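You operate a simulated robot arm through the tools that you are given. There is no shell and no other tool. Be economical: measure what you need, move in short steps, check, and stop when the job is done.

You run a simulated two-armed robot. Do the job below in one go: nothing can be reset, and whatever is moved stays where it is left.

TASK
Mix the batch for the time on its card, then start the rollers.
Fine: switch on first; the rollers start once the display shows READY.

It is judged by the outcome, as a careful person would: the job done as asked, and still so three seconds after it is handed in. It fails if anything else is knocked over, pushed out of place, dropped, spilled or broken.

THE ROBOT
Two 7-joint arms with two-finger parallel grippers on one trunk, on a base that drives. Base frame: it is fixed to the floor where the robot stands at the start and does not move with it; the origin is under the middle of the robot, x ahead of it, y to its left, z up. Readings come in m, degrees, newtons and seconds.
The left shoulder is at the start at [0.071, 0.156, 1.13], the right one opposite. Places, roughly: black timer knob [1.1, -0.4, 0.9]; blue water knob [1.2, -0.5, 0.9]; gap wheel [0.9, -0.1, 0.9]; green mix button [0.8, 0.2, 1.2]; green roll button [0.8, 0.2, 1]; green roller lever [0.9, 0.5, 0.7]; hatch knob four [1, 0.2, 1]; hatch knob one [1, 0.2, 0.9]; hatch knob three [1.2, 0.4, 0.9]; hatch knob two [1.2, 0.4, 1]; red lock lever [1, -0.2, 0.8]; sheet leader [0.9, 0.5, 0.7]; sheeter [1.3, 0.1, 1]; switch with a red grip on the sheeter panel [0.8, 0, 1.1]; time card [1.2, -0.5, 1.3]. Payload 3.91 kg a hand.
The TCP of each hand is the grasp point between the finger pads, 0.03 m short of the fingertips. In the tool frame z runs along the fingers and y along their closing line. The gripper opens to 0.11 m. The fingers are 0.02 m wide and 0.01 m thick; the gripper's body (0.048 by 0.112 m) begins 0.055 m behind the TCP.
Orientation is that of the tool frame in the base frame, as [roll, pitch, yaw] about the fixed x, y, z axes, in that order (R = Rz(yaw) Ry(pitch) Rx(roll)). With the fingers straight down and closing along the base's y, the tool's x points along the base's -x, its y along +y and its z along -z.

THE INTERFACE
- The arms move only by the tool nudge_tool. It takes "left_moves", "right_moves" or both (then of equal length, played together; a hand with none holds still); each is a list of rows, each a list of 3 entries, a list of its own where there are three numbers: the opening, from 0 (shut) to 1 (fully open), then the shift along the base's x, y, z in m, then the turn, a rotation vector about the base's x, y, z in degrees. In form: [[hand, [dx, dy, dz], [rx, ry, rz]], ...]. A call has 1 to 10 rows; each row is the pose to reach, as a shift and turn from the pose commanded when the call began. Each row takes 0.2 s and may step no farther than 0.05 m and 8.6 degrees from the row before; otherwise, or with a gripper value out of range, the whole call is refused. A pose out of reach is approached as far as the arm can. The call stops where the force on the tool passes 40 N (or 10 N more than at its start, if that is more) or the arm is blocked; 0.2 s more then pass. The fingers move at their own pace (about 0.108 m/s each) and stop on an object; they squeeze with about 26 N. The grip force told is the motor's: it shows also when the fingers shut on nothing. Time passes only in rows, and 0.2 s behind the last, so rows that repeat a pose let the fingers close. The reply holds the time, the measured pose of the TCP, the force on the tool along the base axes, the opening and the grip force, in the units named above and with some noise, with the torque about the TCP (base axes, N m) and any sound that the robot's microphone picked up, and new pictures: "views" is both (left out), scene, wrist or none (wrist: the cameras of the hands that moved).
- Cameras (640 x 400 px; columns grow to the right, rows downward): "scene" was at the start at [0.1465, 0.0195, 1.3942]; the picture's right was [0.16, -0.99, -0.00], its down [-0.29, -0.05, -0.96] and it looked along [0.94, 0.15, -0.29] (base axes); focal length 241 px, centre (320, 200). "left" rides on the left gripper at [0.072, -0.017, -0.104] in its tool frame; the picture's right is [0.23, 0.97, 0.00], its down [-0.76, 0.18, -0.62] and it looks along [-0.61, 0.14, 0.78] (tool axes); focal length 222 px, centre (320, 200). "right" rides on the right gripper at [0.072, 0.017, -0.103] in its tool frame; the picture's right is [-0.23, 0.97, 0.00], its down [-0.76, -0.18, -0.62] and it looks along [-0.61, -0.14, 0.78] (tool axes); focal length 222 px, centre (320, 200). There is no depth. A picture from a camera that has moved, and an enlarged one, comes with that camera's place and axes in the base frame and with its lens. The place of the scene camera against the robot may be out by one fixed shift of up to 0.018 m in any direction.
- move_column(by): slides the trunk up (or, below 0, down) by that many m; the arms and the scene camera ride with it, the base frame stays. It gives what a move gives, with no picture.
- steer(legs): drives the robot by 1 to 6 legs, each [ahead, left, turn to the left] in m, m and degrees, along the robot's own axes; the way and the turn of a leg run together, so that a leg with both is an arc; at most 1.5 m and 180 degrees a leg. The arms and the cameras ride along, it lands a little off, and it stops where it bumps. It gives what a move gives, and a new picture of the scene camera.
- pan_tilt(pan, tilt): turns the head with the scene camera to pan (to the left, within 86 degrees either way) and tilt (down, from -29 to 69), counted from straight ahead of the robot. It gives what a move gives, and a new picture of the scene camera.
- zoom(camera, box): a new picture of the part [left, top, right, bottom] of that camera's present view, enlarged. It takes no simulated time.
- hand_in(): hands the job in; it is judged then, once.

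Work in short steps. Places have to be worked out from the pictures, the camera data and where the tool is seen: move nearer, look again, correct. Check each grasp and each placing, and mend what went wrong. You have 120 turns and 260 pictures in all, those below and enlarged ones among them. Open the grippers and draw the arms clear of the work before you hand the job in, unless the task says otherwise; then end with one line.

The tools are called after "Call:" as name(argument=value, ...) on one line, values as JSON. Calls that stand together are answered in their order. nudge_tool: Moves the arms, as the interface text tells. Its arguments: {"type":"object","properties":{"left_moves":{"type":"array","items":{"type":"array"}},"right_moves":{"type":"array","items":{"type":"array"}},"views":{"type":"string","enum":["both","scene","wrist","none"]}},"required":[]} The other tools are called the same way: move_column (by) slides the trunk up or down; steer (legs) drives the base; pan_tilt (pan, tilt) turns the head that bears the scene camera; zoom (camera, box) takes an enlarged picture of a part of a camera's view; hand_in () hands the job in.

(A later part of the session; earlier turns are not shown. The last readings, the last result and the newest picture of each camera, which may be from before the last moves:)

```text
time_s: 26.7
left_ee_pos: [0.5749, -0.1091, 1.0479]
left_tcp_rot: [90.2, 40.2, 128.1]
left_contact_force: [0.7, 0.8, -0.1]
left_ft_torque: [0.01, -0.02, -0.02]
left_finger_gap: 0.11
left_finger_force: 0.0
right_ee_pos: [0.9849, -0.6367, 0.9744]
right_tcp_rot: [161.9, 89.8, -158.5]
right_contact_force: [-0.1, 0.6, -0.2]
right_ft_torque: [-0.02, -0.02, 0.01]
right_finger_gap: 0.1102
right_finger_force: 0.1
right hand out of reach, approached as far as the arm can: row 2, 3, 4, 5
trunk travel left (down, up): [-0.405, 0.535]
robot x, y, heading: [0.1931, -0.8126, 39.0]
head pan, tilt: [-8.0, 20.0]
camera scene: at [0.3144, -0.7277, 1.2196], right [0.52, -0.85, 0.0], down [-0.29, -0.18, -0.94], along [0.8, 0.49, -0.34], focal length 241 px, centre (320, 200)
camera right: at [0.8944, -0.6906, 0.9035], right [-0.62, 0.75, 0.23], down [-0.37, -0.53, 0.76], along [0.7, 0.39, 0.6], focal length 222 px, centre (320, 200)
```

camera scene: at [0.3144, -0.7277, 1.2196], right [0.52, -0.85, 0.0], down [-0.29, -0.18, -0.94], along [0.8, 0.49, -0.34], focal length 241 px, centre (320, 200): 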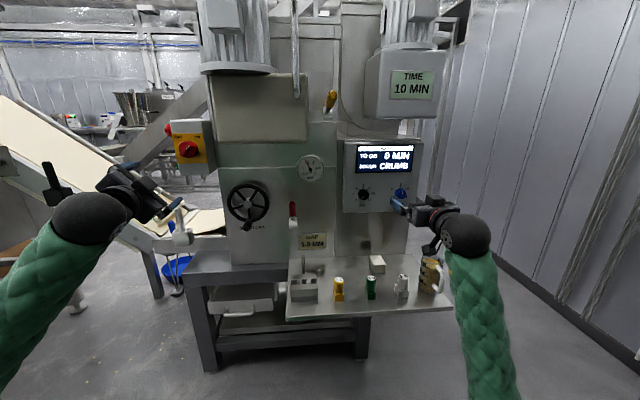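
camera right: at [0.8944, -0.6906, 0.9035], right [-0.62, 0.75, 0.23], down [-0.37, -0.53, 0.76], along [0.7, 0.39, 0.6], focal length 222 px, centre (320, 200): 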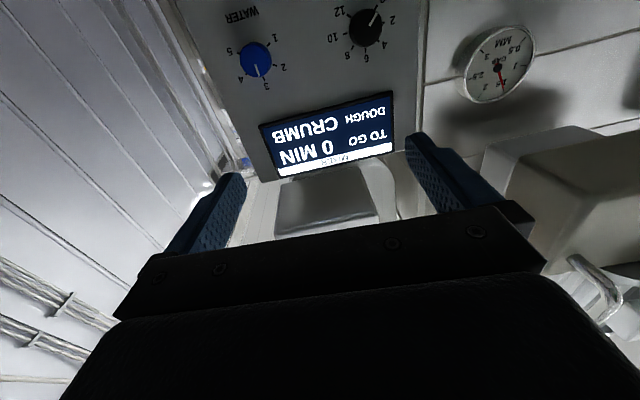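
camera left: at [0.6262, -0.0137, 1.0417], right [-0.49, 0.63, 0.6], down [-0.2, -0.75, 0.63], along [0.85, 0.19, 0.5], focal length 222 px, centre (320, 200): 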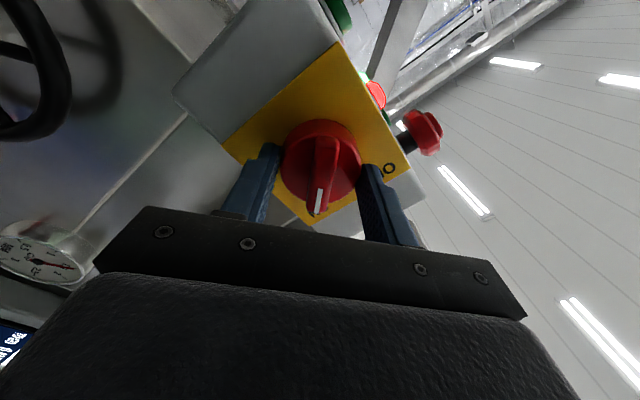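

The wrist hits a limit when going left, so I drive the base 0.074 m left instead, which lines the level right hand up with the timer.

Call:
steer(legs=[[0, 0.074, 0]])

Call:
nudge_tool(right_moves=[[1, [0.024, 0.019, -0.01], [0, 0, 0]], [1, [0.047, 0.037, -0.02], [0, 0, 0]], [1, [0.071, 0.056, -0.03], [0, 0, 0]]])

```text
time_s: 27.7
left_ee_pos: [0.5257, -0.0499, 1.047]
left_tcp_rot: [90.2, 40.2, 128.3]
left_contact_force: [0.5, 0.7, 0.2]
left_ft_torque: [0.02, 0.02, -0.02]
left_finger_gap: 0.1102
left_finger_force: 0.0
right_ee_pos: [0.9369, -0.5772, 0.9749]
right_tcp_rot: [-173.0, 89.8, -133.4]
right_contact_force: [-1.1, 0.4, 0.0]
right_ft_torque: [-0.01, 0.03, -0.05]
right_finger_gap: 0.1103
right_finger_force: 0.1
trunk travel left (down, up): [-0.405, 0.535]
robot x, y, heading: [0.145, -0.7521, 39.2]
head pan, tilt: [-8.0, 20.0]
camera scene: at [0.2666, -0.6692, 1.2195], right [0.52, -0.85, 0.0], down [-0.29, -0.18, -0.94], along [0.8, 0.49, -0.34], focal length 241 px, centre (320, 200)
```

scene: 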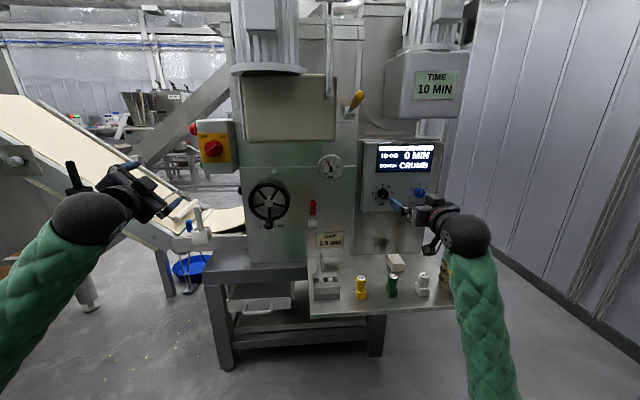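

```text
time_s: 28.5
left_ee_pos: [0.5268, -0.0525, 1.0472]
left_tcp_rot: [90.1, 40.1, 128.3]
left_contact_force: [0.0, -0.4, -0.4]
left_ft_torque: [0.02, -0.03, -0.03]
left_finger_gap: 0.1101
left_finger_force: 0.1
right_ee_pos: [0.944, -0.5727, 0.9715]
right_tcp_rot: [167.9, 89.9, -152.4]
right_contact_force: [0.4, -0.9, 0.8]
right_ft_torque: [0.0, 0.01, 0.01]
right_finger_gap: 0.1099
right_finger_force: 0.1
right hand out of reach, approached as far as the arm can: row 1, 2, 3
trunk travel left (down, up): [-0.405, 0.535]
robot x, y, heading: [0.1467, -0.756, 39.2]
head pan, tilt: [-8.0, 20.0]
camera scene: at [0.2673, -0.6703, 1.2195], right [0.52, -0.85, 0.0], down [-0.29, -0.18, -0.94], along [0.8, 0.49, -0.34], focal length 241 px, centre (320, 200)
camera right: at [0.8545, -0.6262, 0.9003], right [-0.62, 0.75, 0.23], down [-0.36, -0.53, 0.76], along [0.69, 0.39, 0.6], focal length 222 px, centre (320, 200)
```

scene: 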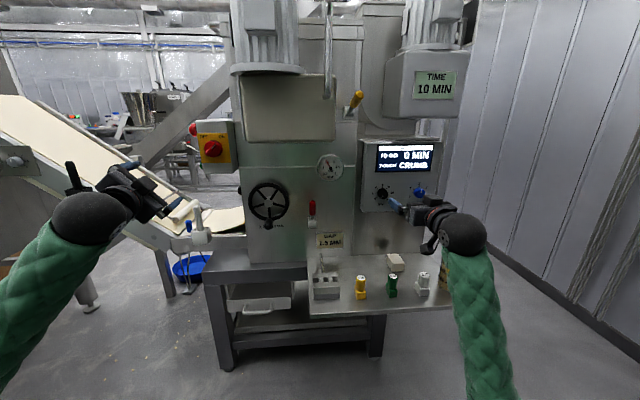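
right: 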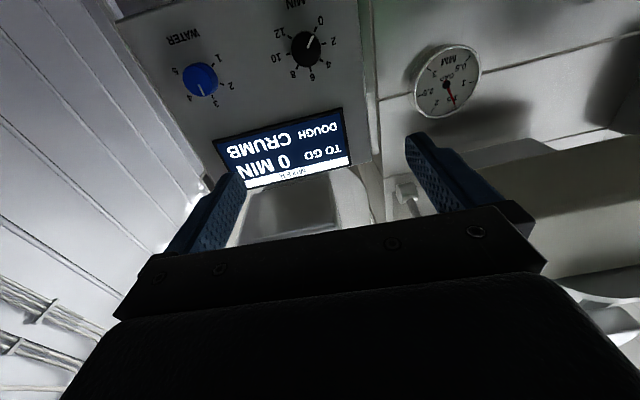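

The right arm sits on a joint limit at this roll. The knob is round, so I back off and roll the hand −50° about its axis to free the wrist.

Call:
nudge_tool(right_moves=[[1, [-0.03, -0.025, 0.01], [-6.67, -5.27, 0]], [1, [-0.06, -0.05, 0.03], [-13.34, -10.54, 0]], [1, [-0.06, -0.05, 0.03], [-20.0, -15.8, 0]], [1, [-0.06, -0.05, 0.03], [-26.7, -21.08, 0]], [1, [-0.06, -0.05, 0.03], [-33.35, -26.35, 0]], [1, [-0.06, -0.05, 0.03], [-40.0, -31.6, 0]]])

```text
time_s: 29.9
left_ee_pos: [0.5268, -0.0526, 1.0485]
left_tcp_rot: [90.2, 40.1, 128.2]
left_contact_force: [-0.8, -0.7, 0.3]
left_ft_torque: [-0.02, 0.0, -0.02]
left_finger_gap: 0.11
left_finger_force: 0.1
right_ee_pos: [0.8882, -0.6224, 1.0058]
right_tcp_rot: [-91.7, 39.0, -52.0]
right_contact_force: [1.0, 2.3, 0.1]
right_ft_torque: [0.02, -0.02, 0.01]
right_finger_gap: 0.11
right_finger_force: 0.1
trunk travel left (down, up): [-0.405, 0.535]
robot x, y, heading: [0.1458, -0.7544, 39.4]
head pan, tilt: [-8.0, 20.0]
camera scene: at [0.2671, -0.6708, 1.2196], right [0.52, -0.85, 0.0], down [-0.29, -0.18, -0.94], along [0.8, 0.49, -0.34], focal length 241 px, centre (320, 200)
camera right: at [0.8353, -0.7244, 0.9493], right [-0.51, 0.6, -0.61], down [-0.78, -0.01, 0.63], along [0.37, 0.8, 0.48], focal length 222 px, centre (320, 200)
```

scene: 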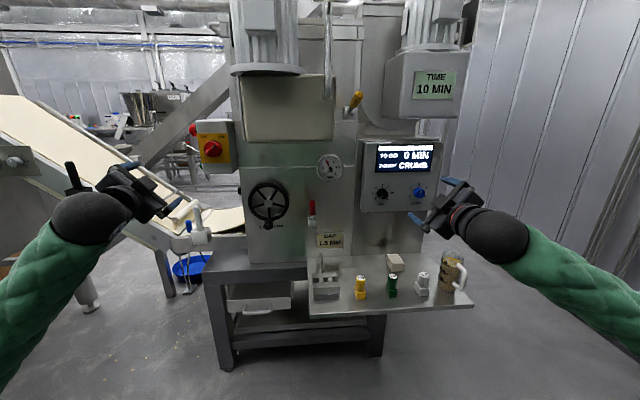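
right: 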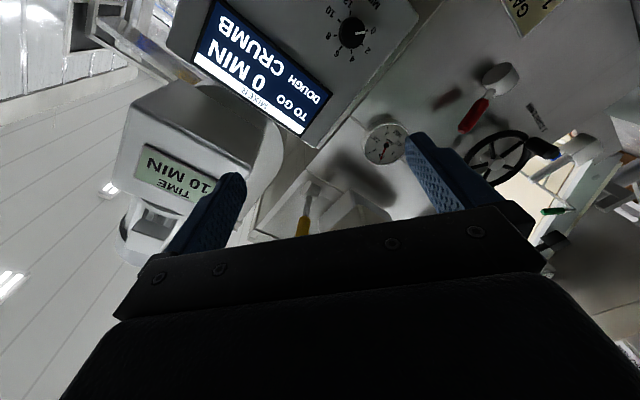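

That freed the arm and it reached the pose. I move to 0.15 m in front of the timer knob.

Call:
nudge_tool(right_moves=[[1, [0.025, 0.021, 0], [0, 0, 0]], [1, [0.05, 0.042, -0.01], [0, 0, 0]], [1, [0.075, 0.063, -0.03], [0, 0, 0]], [1, [0.1, 0.084, -0.05], [0, 0, 0]], [1, [0.124, 0.104, -0.07], [0, 0, 0]]])

```text
time_s: 31.1
left_ee_pos: [0.5255, -0.0518, 1.047]
left_tcp_rot: [90.2, 40.1, 128.3]
left_contact_force: [-0.4, -0.6, -0.2]
left_ft_torque: [0.05, 0.0, 0.01]
left_finger_gap: 0.1099
left_finger_force: 0.1
right_ee_pos: [0.9419, -0.6166, 0.9935]
right_tcp_rot: [-91.9, 39.3, -52.0]
right_contact_force: [-1.3, 0.3, 0.7]
right_ft_torque: [-0.02, 0.01, 0.02]
right_finger_gap: 0.1102
right_finger_force: 0.0
right hand out of reach, approached as far as the arm can: row 1, 2, 3, 4, 5
trunk travel left (down, up): [-0.405, 0.535]
robot x, y, heading: [0.1469, -0.7595, 39.5]
head pan, tilt: [-8.0, 20.0]
camera scene: at [0.2673, -0.6704, 1.2195], right [0.52, -0.85, 0.0], down [-0.29, -0.18, -0.94], along [0.8, 0.49, -0.34], focal length 241 px, centre (320, 200)
camera right: at [0.8884, -0.7189, 0.9384], right [-0.51, 0.6, -0.61], down [-0.77, -0.01, 0.64], along [0.37, 0.8, 0.47], focal length 222 px, centre (320, 200)
```

scene: 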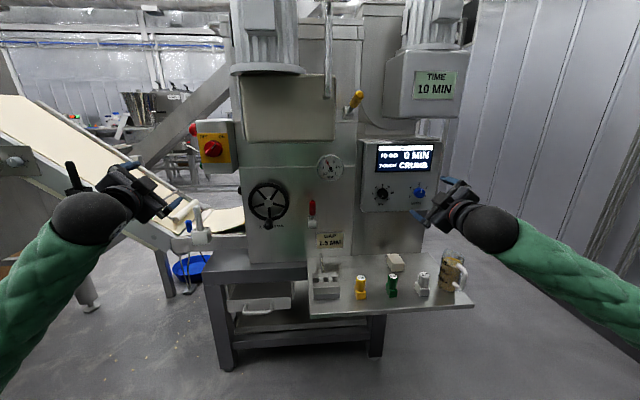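
right: 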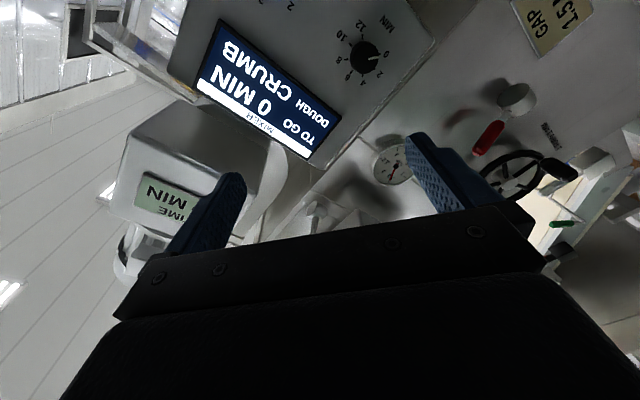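

The right arm's elbow-out posture can't reach there; the left arm did this well. I draw the left hand back and drive right so the left hand can work the timer; right hand drawn back too.

Call:
nudge_tool(left_moves=[[1, [-0.03, -0.024, 0], [0, 0, 0]], [1, [-0.06, -0.048, 0], [0, 0, 0]], [1, [-0.09, -0.072, 0], [0, 0, 0]]], right_moves=[[1, [-0.03, -0.024, 0.02], [0, 0, 0]], [1, [-0.06, -0.048, 0.04], [0, 0, 0]], [1, [-0.09, -0.072, 0.06], [0, 0, 0]]], views="none")

Call:
steer(legs=[[0, -0.66, 0]])

```text
time_s: 31.9
left_ee_pos: [0.4454, -0.1145, 1.0462]
left_tcp_rot: [90.2, 40.2, 128.3]
left_contact_force: [-1.3, 0.2, -0.4]
left_ft_torque: [0.0, -0.01, -0.04]
left_finger_gap: 0.11
left_finger_force: 0.1
left hand out of reach, approached as far as the arm can: row 3
right_ee_pos: [0.8705, -0.6875, 1.0603]
right_tcp_rot: [-91.4, 39.1, -51.8]
right_contact_force: [-0.7, -0.3, -0.3]
right_ft_torque: [0.0, -0.01, -0.04]
right_finger_gap: 0.11
right_finger_force: 0.0
right hand out of reach, approached as far as the arm can: row 3
trunk travel left (down, up): [-0.405, 0.535]
robot x, y, heading: [0.1429, -0.7547, 39.4]
head pan, tilt: [-8.0, 20.0]
```

```text
time_s: 35.6
left_ee_pos: [0.8759, -0.6375, 1.0475]
left_tcp_rot: [90.3, 40.2, 126.9]
left_contact_force: [0.3, 0.4, 0.4]
left_ft_torque: [0.01, 0.0, 0.0]
left_finger_gap: 0.11
left_finger_force: 0.0
right_ee_pos: [1.2874, -1.2202, 1.0596]
right_tcp_rot: [-91.3, 39.1, -53.3]
right_contact_force: [0.1, -0.3, 0.6]
right_ft_torque: [0.0, -0.02, 0.02]
right_finger_gap: 0.11
right_finger_force: 0.1
trunk travel left (down, up): [-0.405, 0.535]
robot x, y, heading: [0.559, -1.27, 38.2]
head pan, tilt: [-8.0, 20.0]
camera scene: at [0.6827, -1.1896, 1.2195], right [0.5, -0.87, 0.0], down [-0.3, -0.17, -0.94], along [0.81, 0.47, -0.34], focal length 241 px, centre (320, 200)
```

scene: 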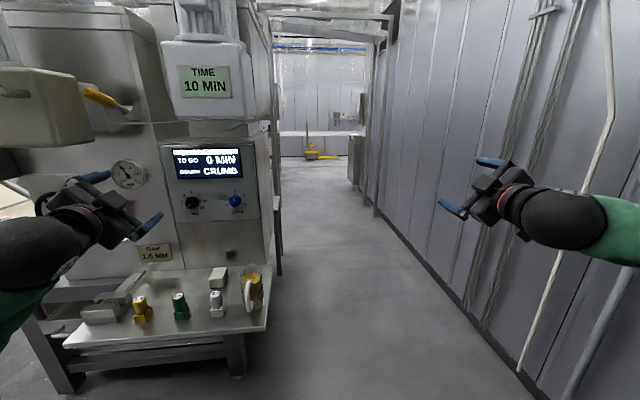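

The left hand is laterally on the timer line, 0.33 m short. I roll it −85° while staying high, as the start of a clockwise turn.

Call:
nudge_tool(left_moves=[[1, [0, 0, 0], [-6.67, -5.27, 0.7]], [1, [0, 0, 0], [-13.34, -10.54, 1.4]], [1, [0, 0, 0], [-20.0, -15.8, 1.4]], [1, [0, 0, 0], [-26.7, -21.08, 1.4]], [1, [0, 0, 0], [-33.35, -26.35, 1.4]], [1, [0, 0, 0], [-40.0, -31.6, 1.4]], [1, [0, 0, 0], [-46.7, -36.9, 1.4]], [1, [0, 0, 0], [-53.4, -42.2, 1.4]], [1, [0, 0, 0], [-60.0, -47.4, 1.4]], [1, [0, 0, 0], [-66.7, -52.7, 1.4]]])

```text
time_s: 37.8
left_ee_pos: [0.8769, -0.6363, 1.0483]
left_tcp_rot: [-88.9, 54.8, -50.1]
left_contact_force: [-0.3, 0.1, 1.3]
left_ft_torque: [0.01, 0.01, -0.01]
left_finger_gap: 0.1099
left_finger_force: 0.0
right_ee_pos: [1.2868, -1.2219, 1.0606]
right_tcp_rot: [-91.4, 39.2, -53.3]
right_contact_force: [-0.4, -0.7, -0.1]
right_ft_torque: [0.02, -0.01, 0.03]
right_finger_gap: 0.1098
right_finger_force: 0.1
trunk travel left (down, up): [-0.405, 0.535]
robot x, y, heading: [0.5587, -1.2679, 37.7]
head pan, tilt: [-8.0, 20.0]
camera scene: at [0.6826, -1.1893, 1.2195], right [0.5, -0.87, 0.0], down [-0.3, -0.17, -0.94], along [0.81, 0.47, -0.34], focal length 241 px, centre (320, 200)
camera left: at [0.8307, -0.7433, 0.9978], right [-0.41, 0.52, -0.75], down [-0.86, 0.06, 0.51], along [0.31, 0.85, 0.42], focal length 222 px, centre (320, 200)
```

scene: 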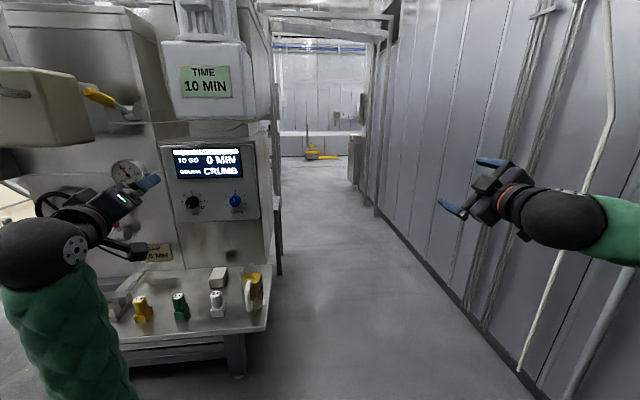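
left: 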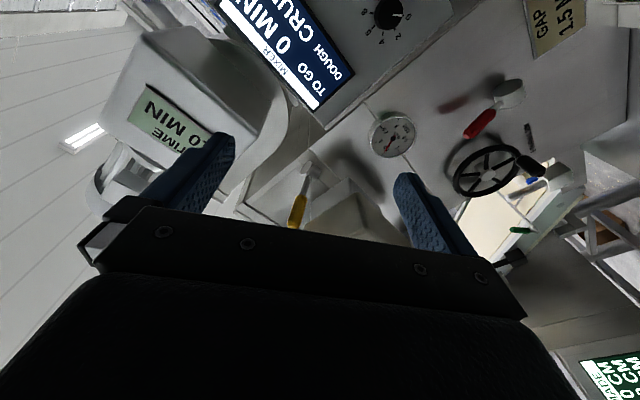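

Timer from the wrist view agrees: about [1.13,-0.428,0.92]. I roll a further −25° and move down and forward to about 0.13 m short.

Call:
nudge_tool(left_moves=[[1, [0.02, 0.016, -0.02], [-6.67, -5.27, -0.7]], [1, [0.05, 0.04, -0.045], [-13.34, -10.54, -1.5]], [1, [0.08, 0.064, -0.075], [-19.6, -15.5, -1.5]], [1, [0.11, 0.088, -0.1], [-19.6, -15.5, -1.5]], [1, [0.145, 0.12, -0.122], [-19.6, -15.5, -1.5]]])

Call:
zoom(camera="scene", box=[80, 130, 260, 270])

```text
refused: row 5 steps farther than a row can; nothing moved
```

```text
2.86 times, centred on (170, 200) of scene
camera zoom: at [0.6826, -1.1893, 1.2195], right [0.5, -0.87, 0.0], down [-0.3, -0.17, -0.94], along [0.81, 0.47, -0.34], focal length 687 px, centre (749, 200)
```

zoom: 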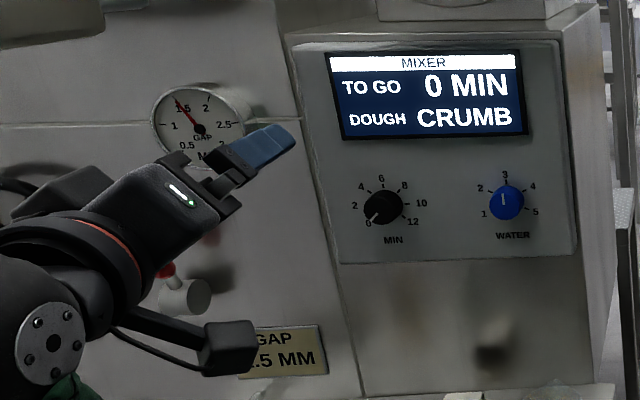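

Only a step-size refusal; I send the same move in six rows.

Call:
nudge_tool(left_moves=[[1, [0.02, 0.016, -0.02], [-6.67, -5.27, -0.7]], [1, [0.045, 0.036, -0.04], [-13.34, -10.54, -1.5]], [1, [0.07, 0.056, -0.06], [-19.6, -15.5, -1.5]], [1, [0.095, 0.077, -0.08], [-19.6, -15.5, -1.5]], [1, [0.12, 0.099, -0.1], [-19.6, -15.5, -1.5]], [1, [0.145, 0.12, -0.122], [-19.6, -15.5, -1.5]]])

Call:
zoom(camera="scene", box=[110, 130, 270, 270])

```text
time_s: 39.2
left_ee_pos: [1.0201, -0.5174, 0.9242]
left_tcp_rot: [-89.4, 29.9, -52.0]
left_contact_force: [-0.2, -0.7, -0.2]
left_ft_torque: [0.02, -0.01, 0.0]
left_finger_gap: 0.1098
left_finger_force: 0.1
right_ee_pos: [1.2866, -1.2204, 1.0594]
right_tcp_rot: [-91.5, 39.2, -53.3]
right_contact_force: [0.5, -0.5, 0.3]
right_ft_torque: [0.02, 0.0, -0.01]
right_finger_gap: 0.1101
right_finger_force: 0.0
trunk travel left (down, up): [-0.405, 0.535]
robot x, y, heading: [0.5561, -1.2706, 38.0]
head pan, tilt: [-8.0, 20.0]
camera scene: at [0.6827, -1.1891, 1.2194], right [0.5, -0.87, 0.0], down [-0.3, -0.17, -0.94], along [0.81, 0.47, -0.34], focal length 241 px, centre (320, 200)
camera left: at [0.9807, -0.6356, 0.9018], right [-0.17, 0.23, -0.96], down [-0.95, 0.21, 0.22], along [0.25, 0.95, 0.19], focal length 222 px, centre (320, 200)
```

scene: 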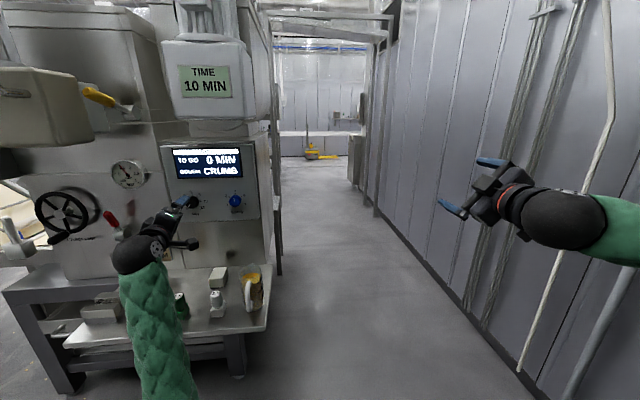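
left: 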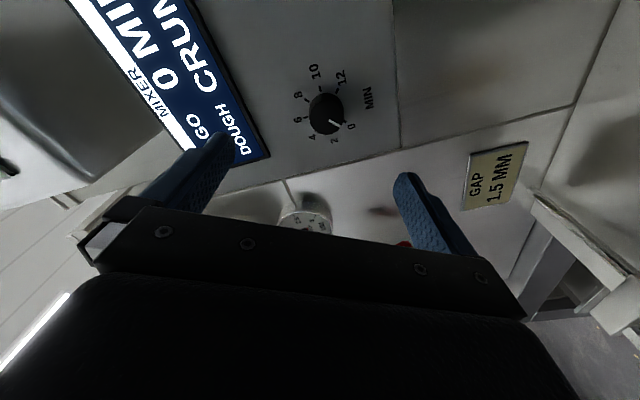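

```text
2.86 times, centred on (190, 200) of scene
camera zoom: at [0.6827, -1.1891, 1.2194], right [0.5, -0.87, 0.0], down [-0.3, -0.17, -0.94], along [0.81, 0.47, -0.34], focal length 687 px, centre (691, 200)
```

zoom: 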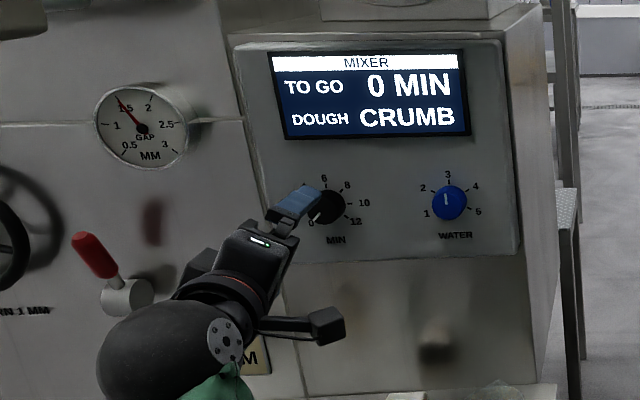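

Hand is level and nearly centred on the knob (6 mm left, 5 mm down to correct). I correct and advance 0.085 m.

Call:
nudge_tool(left_moves=[[1, [0.02, 0.022, -0.005], [0, 0, 0]], [1, [0.042, 0.04, -0.005], [0, 0, 0]], [1, [0.063, 0.058, -0.005], [0, 0, 0]]], views="wrist")

Call:
zoom(camera="scene", box=[150, 160, 250, 240])

```text
time_s: 40.0
left_ee_pos: [1.0845, -0.4596, 0.9191]
left_tcp_rot: [-89.2, 29.9, -52.0]
left_contact_force: [-0.2, -0.2, -1.0]
left_ft_torque: [0.04, -0.06, -0.01]
left_finger_gap: 0.1102
left_finger_force: 0.1
right_ee_pos: [1.2863, -1.2204, 1.0589]
right_tcp_rot: [-91.6, 39.1, -53.3]
right_contact_force: [0.4, -0.1, 0.2]
right_ft_torque: [0.0, -0.01, -0.01]
right_finger_gap: 0.11
right_finger_force: 0.1
trunk travel left (down, up): [-0.405, 0.535]
robot x, y, heading: [0.5576, -1.2724, 38.2]
head pan, tilt: [-8.0, 20.0]
camera left: at [1.0447, -0.5783, 0.8963], right [-0.17, 0.23, -0.96], down [-0.95, 0.21, 0.22], along [0.25, 0.95, 0.19], focal length 222 px, centre (320, 200)
```

left: 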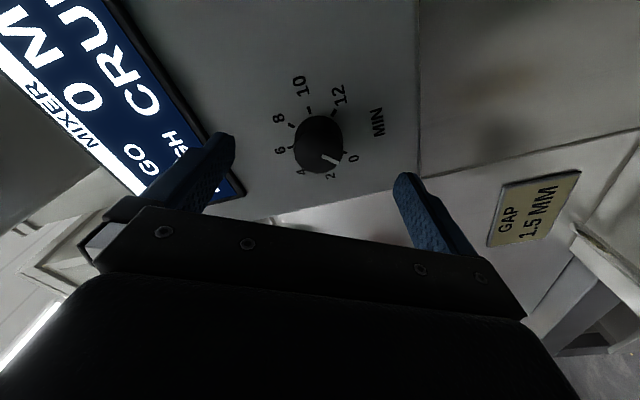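

```text
5.00 times, centred on (200, 200) of scene
camera zoom: at [0.6826, -1.1891, 1.2194], right [0.5, -0.87, 0.0], down [-0.3, -0.17, -0.94], along [0.81, 0.47, -0.34], focal length 1203 px, centre (920, 200)
```

zoom: 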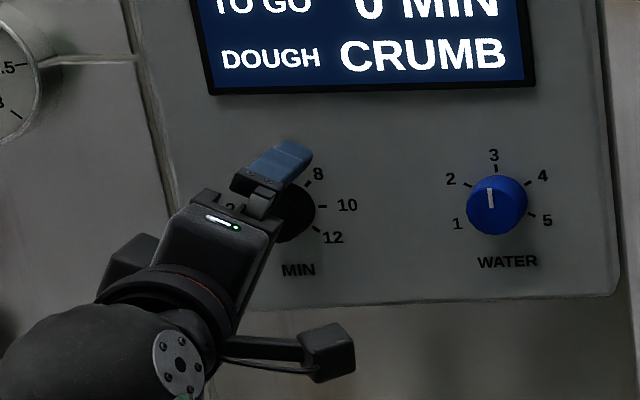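

The knob is centred, its front about 0.049 m ahead of the TCP. I advance 0.03 m and close.

Call:
nudge_tool(left_moves=[[1, [0.012, 0.0093, 0], [0, 0, 0]], [1, [0.0236, 0.0186, 0], [0, 0, 0]], [0.5, [0.0236, 0.0186, 0], [0, 0, 0]], [0, [0.0236, 0.0186, 0], [0, 0, 0]], [0, [0.0236, 0.0186, 0], [0, 0, 0]], [0, [0.0236, 0.0186, 0], [0, 0, 0]]], views="wrist")

```text
time_s: 41.4
left_ee_pos: [1.1075, -0.4405, 0.9204]
left_tcp_rot: [-89.2, 29.9, -51.9]
left_contact_force: [6.5, 5.4, 7.5]
left_ft_torque: [0.19, -0.18, 0.06]
left_finger_gap: 0.0367
left_finger_force: 44.8
right_ee_pos: [1.2866, -1.2223, 1.0607]
right_tcp_rot: [-91.4, 39.1, -53.2]
right_contact_force: [0.3, 0.2, 0.1]
right_ft_torque: [0.03, -0.01, 0.01]
right_finger_gap: 0.11
right_finger_force: 0.0
trunk travel left (down, up): [-0.405, 0.535]
robot x, y, heading: [0.5561, -1.2689, 37.9]
head pan, tilt: [-8.0, 20.0]
camera left: at [1.0683, -0.5589, 0.8984], right [-0.17, 0.24, -0.96], down [-0.95, 0.21, 0.22], along [0.25, 0.95, 0.19], focal length 222 px, centre (320, 200)
```

left: 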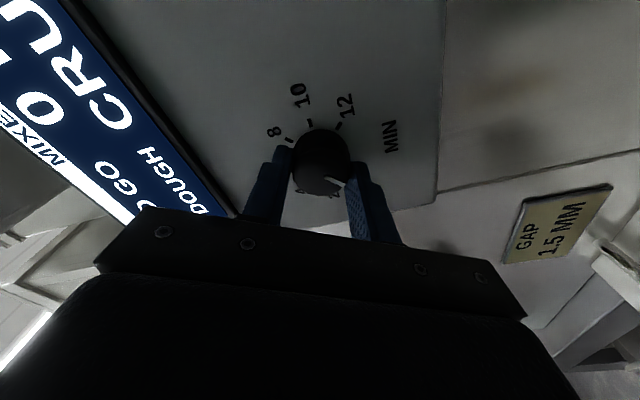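

Knob gripped at 37 mm. I turn clockwise 80° and watch the display.

Call:
nudge_tool(left_moves=[[0, [0, 0, 0], [6.28, 4.96, 0]], [0, [0, 0, 0], [12.56, 9.92, 0]], [0, [0, 0, 0], [18.84, 14.88, 0]], [0, [0, 0, 0], [25.12, 19.84, 0]], [0, [0, 0, 0], [31.4, 24.8, 0]], [0, [0, 0, 0], [37.7, 29.76, 0]], [0, [0, 0, 0], [43.96, 34.7, 0]], [0, [0, 0, 0], [50.2, 39.7, 0]], [0, [0, 0, 0], [56.5, 44.6, 0]], [0, [0, 0, 0], [62.8, 49.6, 0]]])

Call:
zoom(camera="scene", box=[150, 140, 250, 220])

```text
time_s: 43.6
left_ee_pos: [1.1082, -0.4435, 0.922]
left_tcp_rot: [91.4, 69.9, 128.6]
left_contact_force: [7.2, -11.9, 12.6]
left_ft_torque: [0.71, -0.96, -1.15]
left_finger_gap: 0.0365
left_finger_force: 45.4
right_ee_pos: [1.2856, -1.2239, 1.0595]
right_tcp_rot: [-91.4, 39.1, -53.3]
right_contact_force: [0.4, 0.0, 0.8]
right_ft_torque: [-0.02, 0.03, -0.01]
right_finger_gap: 0.1101
right_finger_force: 0.1
trunk travel left (down, up): [-0.405, 0.535]
robot x, y, heading: [0.5608, -1.272, 37.9]
head pan, tilt: [-8.0, 20.0]
camera scene: at [0.6824, -1.1912, 1.2195], right [0.5, -0.87, 0.0], down [-0.3, -0.17, -0.94], along [0.81, 0.47, -0.34], focal length 241 px, centre (320, 200)
camera left: at [1.0191, -0.4983, 0.8488], right [-0.6, 0.79, 0.12], down [-0.43, -0.45, 0.78], along [0.67, 0.42, 0.61], focal length 222 px, centre (320, 200)
```

scene: 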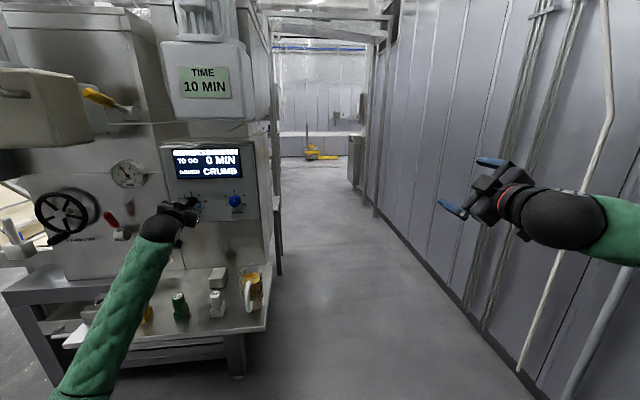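
left: 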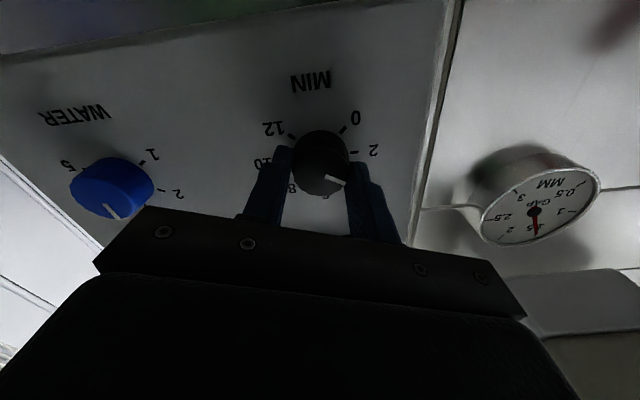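

```text
5.00 times, centred on (200, 180) of scene
camera zoom: at [0.6824, -1.1912, 1.2195], right [0.5, -0.87, 0.0], down [-0.3, -0.17, -0.94], along [0.81, 0.47, -0.34], focal length 1203 px, centre (920, 300)
```

zoom: 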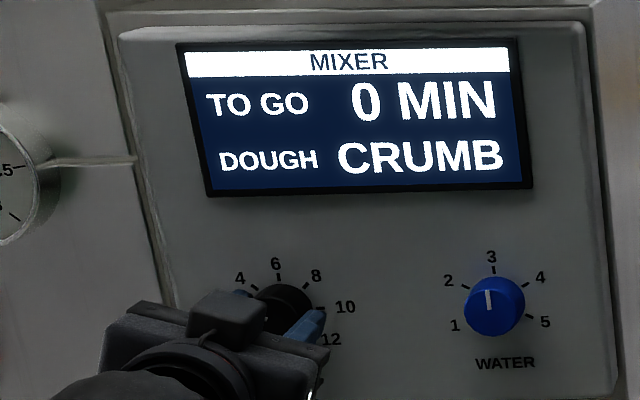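

The knob follows (pointer near 4); display will likely update on start, so the dial mark counts. I relax slightly and turn 40° more.

Call:
nudge_tool(left_moves=[[0, [0.001, -0.001, 0.001], [6.28, 4.96, 0]], [0, [0.001, -0.0015, 0.0015], [12.56, 9.92, 0]], [0, [0.001, -0.0015, 0.0015], [18.84, 14.88, 0]], [0, [0.001, -0.0015, 0.0015], [25.12, 19.84, 0]], [0, [0.001, -0.0015, 0.0015], [31.4, 24.8, 0]]], views="wrist")

```text
time_s: 44.8
left_ee_pos: [1.1091, -0.4436, 0.9211]
left_tcp_rot: [91.1, 29.9, 128.5]
left_contact_force: [-9.9, -31.0, -16.8]
left_ft_torque: [-0.18, 0.12, -0.93]
left_finger_gap: 0.0365
left_finger_force: 45.1
right_ee_pos: [1.2868, -1.2232, 1.0595]
right_tcp_rot: [-91.4, 39.0, -53.4]
right_contact_force: [0.2, 0.4, 0.8]
right_ft_torque: [0.0, -0.01, 0.01]
right_finger_gap: 0.1101
right_finger_force: 0.0
trunk travel left (down, up): [-0.405, 0.535]
robot x, y, heading: [0.5591, -1.2698, 38.2]
head pan, tilt: [-8.0, 20.0]
camera left: at [0.9923, -0.4639, 0.8723], right [-0.41, 0.55, 0.73], down [-0.13, -0.83, 0.54], along [0.9, 0.13, 0.41], focal length 222 px, centre (320, 200)
```

left: 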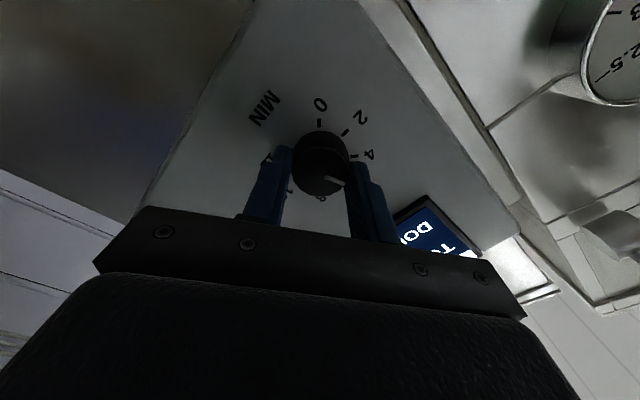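

The hand has turned 120° with side force rising, so I release, back off 3 cm and roll back.

Call:
nudge_tool(left_moves=[[0.5, [0, 0, 0], [0, 0, 0]], [1, [0, 0, 0], [0, 0, 0]], [1, [-0.024, -0.018, 0], [0, 0, 0]], [1, [-0.024, -0.018, 0], [-6.67, -5.27, 0]], [1, [-0.024, -0.018, 0], [-13.34, -10.54, 0]], [1, [-0.024, -0.018, 0], [-20.0, -15.8, 0]], [1, [-0.024, -0.018, 0], [-26.7, -21.08, 0]], [1, [-0.024, -0.018, 0], [-33.35, -26.35, 0]], [1, [-0.024, -0.018, 0], [-40.0, -31.6, 0]], [1, [-0.024, -0.018, 0], [-46.7, -36.9, 0]]], views="none")

Call:
nudge_tool(left_moves=[[1, [0, 0, 0], [-6.67, -5.27, 0]], [1, [0, 0, 0], [-13.34, -10.54, 0]], [1, [0, 0, 0], [-20.0, -15.8, 0]], [1, [0, 0, 0], [-26.7, -21.08, 0]], [1, [0, 0, 0], [-33.35, -26.35, 0]], [1, [0, 0, 0], [-40.0, -31.6, 0]], [1, [0, 0, 0], [-46.7, -36.9, 0]]], views="wrist")

Call:
zoom(camera="scene", box=[150, 160, 250, 240])

Call:
zoom(camera="left", box=[250, 70, 410, 210])

```text
time_s: 47.0
left_ee_pos: [1.0837, -0.4598, 0.9219]
left_tcp_rot: [118.3, 89.6, 155.8]
left_contact_force: [-0.4, -0.8, -0.5]
left_ft_torque: [0.02, 0.0, 0.01]
left_finger_gap: 0.1099
left_finger_force: 0.2
right_ee_pos: [1.2869, -1.2215, 1.0601]
right_tcp_rot: [-91.4, 39.0, -53.4]
right_contact_force: [0.0, -0.6, -0.1]
right_ft_torque: [0.0, 0.0, -0.02]
right_finger_gap: 0.11
right_finger_force: 0.0
trunk travel left (down, up): [-0.405, 0.535]
robot x, y, heading: [0.5594, -1.2714, 38.2]
head pan, tilt: [-8.0, 20.0]
```

```text
time_s: 48.6
left_ee_pos: [1.0849, -0.4595, 0.9219]
left_tcp_rot: [-89.2, 30.8, -51.8]
left_contact_force: [0.0, -0.5, 0.6]
left_ft_torque: [-0.02, -0.02, -0.03]
left_finger_gap: 0.1101
left_finger_force: 0.1
right_ee_pos: [1.2867, -1.2217, 1.0607]
right_tcp_rot: [-91.5, 39.1, -53.3]
right_contact_force: [-0.4, 0.3, -0.3]
right_ft_torque: [-0.02, 0.02, 0.01]
right_finger_gap: 0.1098
right_finger_force: 0.1
trunk travel left (down, up): [-0.405, 0.535]
robot x, y, heading: [0.5591, -1.272, 37.9]
head pan, tilt: [-8.0, 20.0]
camera left: at [1.045, -0.5779, 0.8986], right [-0.18, 0.25, -0.95], down [-0.95, 0.21, 0.23], along [0.25, 0.95, 0.2], focal length 222 px, centre (320, 200)
```

left: 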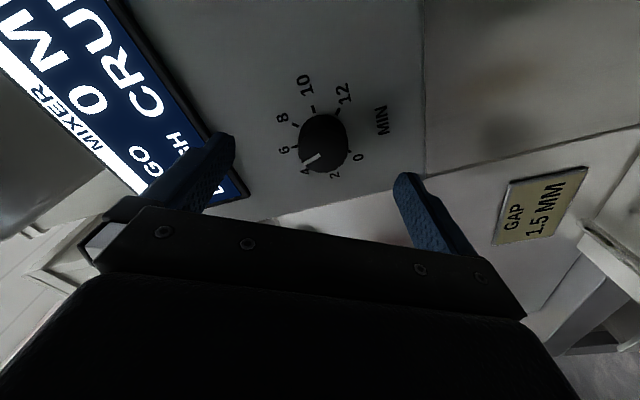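

```text
5.00 times, centred on (200, 200) of scene
camera zoom: at [0.6826, -1.1894, 1.2194], right [0.5, -0.87, 0.0], down [-0.3, -0.17, -0.94], along [0.81, 0.47, -0.34], focal length 1203 px, centre (920, 200)
```

zoom: 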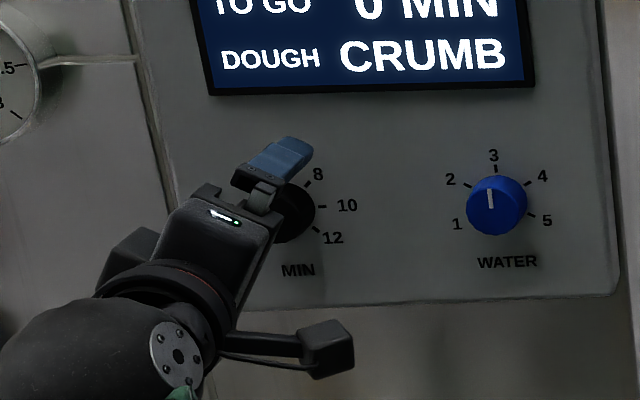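

```text
2.86 times, centred on (330, 140) of left
camera zoom: at [1.045, -0.5779, 0.8986], right [-0.18, 0.25, -0.95], down [-0.95, 0.21, 0.23], along [0.25, 0.95, 0.2], focal length 635 px, centre (291, 371)
```

zoom: 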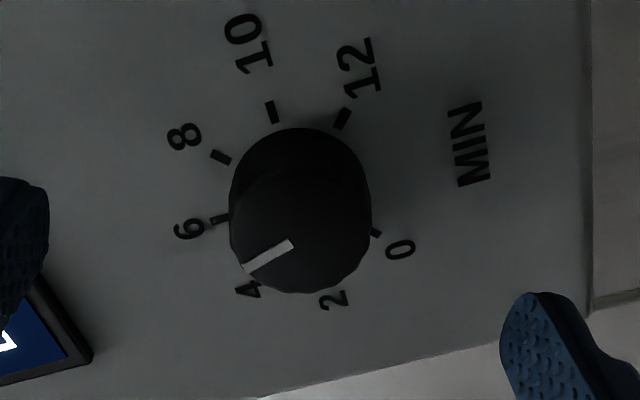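

The pointer sits at about 5.4, as expected (22.5° per minute), so about 104° remain. I go back in with a 2 mm correction, grip and turn.

Call:
nudge_tool(left_moves=[[1, [0.013, 0.008, 0], [0, 0, 0]], [1, [0.025, 0.0165, 0], [0, 0, 0]], [0.5, [0.025, 0.0165, 0], [0, 0, 0]], [0, [0.025, 0.0165, 0], [0, 0, 0]], [0, [0.025, 0.0165, 0], [0, 0, 0]], [0, [0.025, 0.0165, 0], [0, 0, 0]]], views="wrist")

```text
time_s: 50.0
left_ee_pos: [1.1096, -0.4423, 0.9192]
left_tcp_rot: [-89.3, 30.9, -51.9]
left_contact_force: [-9.2, -2.9, -11.4]
left_ft_torque: [-0.21, 0.24, 0.29]
left_finger_gap: 0.037
left_finger_force: 45.0
right_ee_pos: [1.2871, -1.2212, 1.0593]
right_tcp_rot: [-91.5, 39.0, -53.3]
right_contact_force: [-0.3, 0.0, 0.3]
right_ft_torque: [-0.03, -0.02, -0.03]
right_finger_gap: 0.11
right_finger_force: 0.0
trunk travel left (down, up): [-0.405, 0.535]
robot x, y, heading: [0.558, -1.271, 38.1]
head pan, tilt: [-8.0, 20.0]
camera left: at [1.0696, -0.5601, 0.8965], right [-0.18, 0.25, -0.95], down [-0.95, 0.21, 0.23], along [0.25, 0.95, 0.2], focal length 222 px, centre (320, 200)
```

left: 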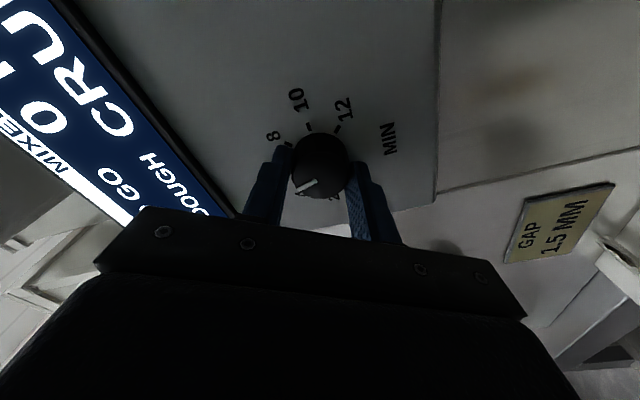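

Gripped again. Turning 104° clockwise in two calls (80° + 24°).

Call:
nudge_tool(left_moves=[[0, [0, 0, -0.001], [6.28, 4.96, 0]], [0, [0, 0, -0.001], [12.56, 9.92, 0]], [0, [0, 0, -0.001], [18.84, 14.88, 0]], [0, [0, 0, 0], [25.12, 19.84, 0]], [0, [0, 0, 0], [31.4, 24.8, 0]], [0, [0, 0, 0], [37.7, 29.76, 0]], [0, [0, 0, 0], [43.96, 34.7, 0]], [0, [0, 0, 0], [50.2, 39.7, 0]], [0, [0, 0, 0], [56.5, 44.6, 0]], [0, [0, 0, 0], [62.8, 49.6, 0]]], views="none")

Call:
nudge_tool(left_moves=[[0, [0.001, -0.001, 0], [6.28, 4.96, 0]], [0, [0.001, -0.001, 0], [12.56, 9.92, 0]], [0, [0.001, -0.001, 0], [18.84, 14.88, 0]]], views="wrist")

Call:
zoom(camera="left", box=[250, 70, 410, 210])

```text
time_s: 52.2
left_ee_pos: [1.1086, -0.4434, 0.9213]
left_tcp_rot: [91.4, 69.2, 128.9]
left_contact_force: [-14.0, 12.4, -12.3]
left_ft_torque: [-0.05, 0.08, 0.23]
left_finger_gap: 0.0374
left_finger_force: 45.6
right_ee_pos: [1.2866, -1.2199, 1.0609]
right_tcp_rot: [-91.4, 39.0, -53.4]
right_contact_force: [0.5, -0.3, -0.6]
right_ft_torque: [0.01, 0.02, 0.03]
right_finger_gap: 0.1101
right_finger_force: 0.1
trunk travel left (down, up): [-0.405, 0.535]
robot x, y, heading: [0.5575, -1.2696, 37.7]
head pan, tilt: [-8.0, 20.0]
```

```text
time_s: 53.0
left_ee_pos: [1.1088, -0.4444, 0.9214]
left_tcp_rot: [91.0, 45.1, 128.7]
left_contact_force: [-2.0, 27.4, -0.1]
left_ft_torque: [0.18, -0.23, 0.06]
left_finger_gap: 0.0369
left_finger_force: 44.4
right_ee_pos: [1.286, -1.2199, 1.059]
right_tcp_rot: [-91.5, 39.0, -53.3]
right_contact_force: [0.1, -0.7, -0.5]
right_ft_torque: [-0.02, 0.03, 0.01]
right_finger_gap: 0.1101
right_finger_force: 0.0
trunk travel left (down, up): [-0.405, 0.535]
robot x, y, heading: [0.5597, -1.2704, 38.0]
head pan, tilt: [-8.0, 20.0]
camera left: at [1.0023, -0.4747, 0.8594], right [-0.52, 0.68, 0.53], down [-0.23, -0.7, 0.67], along [0.82, 0.22, 0.52], focal length 222 px, centre (320, 200)
```

left: 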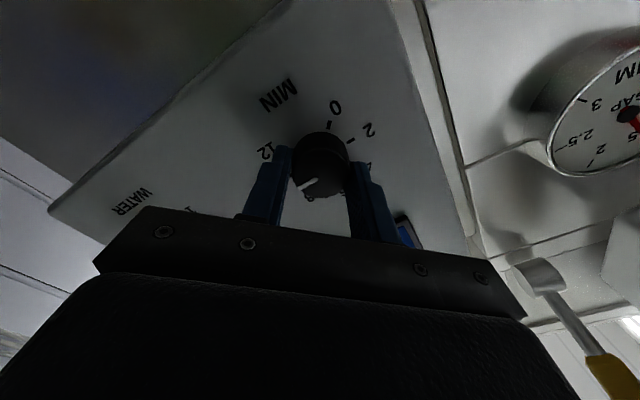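

```text
2.86 times, centred on (330, 140) of left
camera zoom: at [1.0023, -0.4747, 0.8594], right [-0.52, 0.68, 0.53], down [-0.23, -0.7, 0.67], along [0.82, 0.22, 0.52], focal length 635 px, centre (291, 371)
```

zoom: 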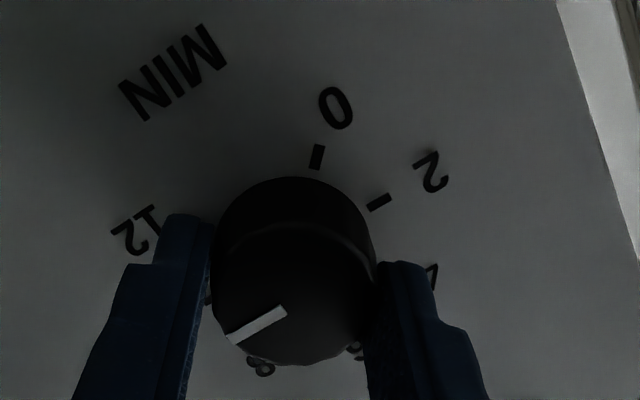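

Now I release and draw straight back to read the dial.

Call:
nudge_tool(left_moves=[[0.5, [0, 0, 0], [0, 0, 0]], [1, [0, 0, 0], [0, 0, 0]], [1, [-0.024, -0.018, 0], [0, 0, 0]], [1, [-0.05, -0.04, 0], [0, 0, 0]], [1, [-0.08, -0.063, 0], [0, 0, 0]], [1, [-0.09, -0.04, 0.02], [0, 0, 0]], [1, [-0.11, -0.01, 0.04], [0, 0, 0]]], views="both")

Call:
zoom(camera="scene", box=[150, 140, 250, 220])

Call:
zoom(camera="left", box=[200, 0, 400, 160])

```text
time_s: 54.6
left_ee_pos: [1.0016, -0.4544, 0.964]
left_tcp_rot: [91.0, 45.2, 128.5]
left_contact_force: [0.0, -1.0, 0.5]
left_ft_torque: [0.01, -0.01, 0.01]
left_finger_gap: 0.1101
left_finger_force: 0.1
right_ee_pos: [1.2864, -1.2224, 1.06]
right_tcp_rot: [-91.4, 39.0, -53.3]
right_contact_force: [0.3, -0.4, 0.4]
right_ft_torque: [0.0, -0.01, -0.03]
right_finger_gap: 0.1099
right_finger_force: 0.1
trunk travel left (down, up): [-0.405, 0.535]
robot x, y, heading: [0.5589, -1.2718, 37.8]
head pan, tilt: [-8.0, 20.0]
camera scene: at [0.6821, -1.1892, 1.2195], right [0.5, -0.87, 0.0], down [-0.3, -0.17, -0.94], along [0.81, 0.47, -0.34], focal length 241 px, centre (320, 200)
camera left: at [0.8944, -0.4857, 0.902], right [-0.52, 0.68, 0.53], down [-0.23, -0.7, 0.67], along [0.82, 0.22, 0.52], focal length 222 px, centre (320, 200)
```

scene: 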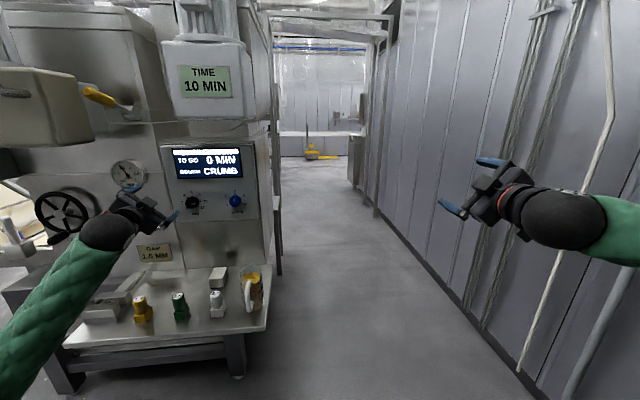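
left: 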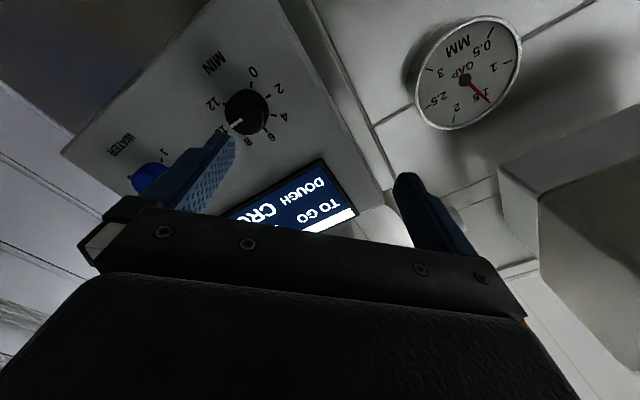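

```text
5.00 times, centred on (200, 180) of scene
camera zoom: at [0.6821, -1.1892, 1.2195], right [0.5, -0.87, 0.0], down [-0.3, -0.17, -0.94], along [0.81, 0.47, -0.34], focal length 1203 px, centre (920, 300)
```

zoom: 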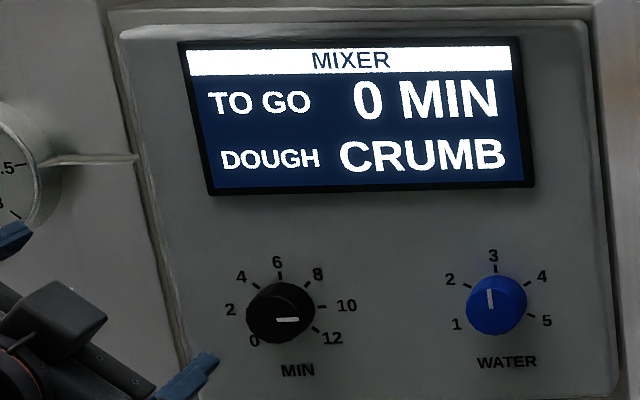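

```text
2.50 times, centred on (300, 80) of left
camera zoom: at [0.8944, -0.4857, 0.902], right [-0.52, 0.68, 0.53], down [-0.23, -0.7, 0.67], along [0.82, 0.22, 0.52], focal length 555 px, centre (370, 500)
```

zoom: 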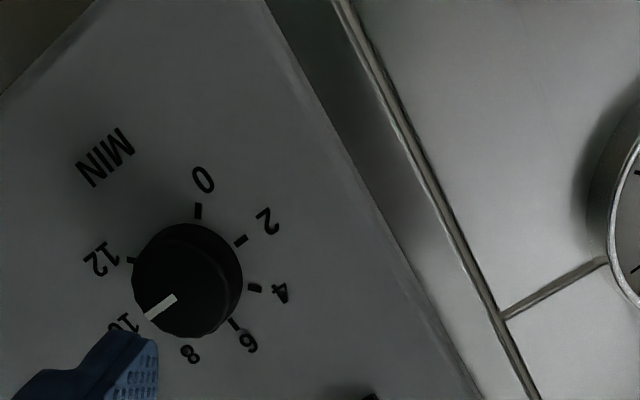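

Call:
zoom(camera="scene", box=[180, 185, 220, 220])

```text
11.43 times, centred on (200, 202) of scene
camera zoom: at [0.6821, -1.1892, 1.2195], right [0.5, -0.87, 0.0], down [-0.3, -0.17, -0.94], along [0.81, 0.47, -0.34], focal length 2750 px, centre (1691, 171)
```

zoom: 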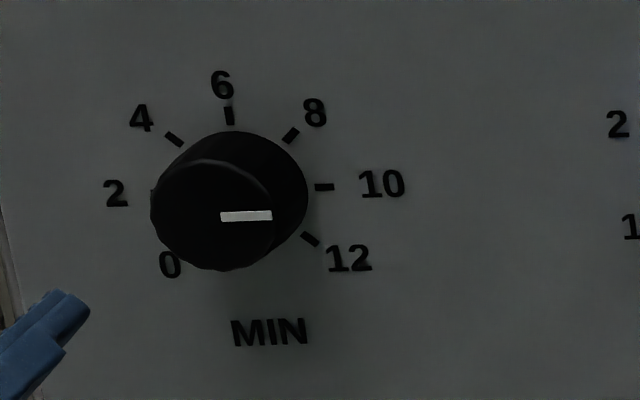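

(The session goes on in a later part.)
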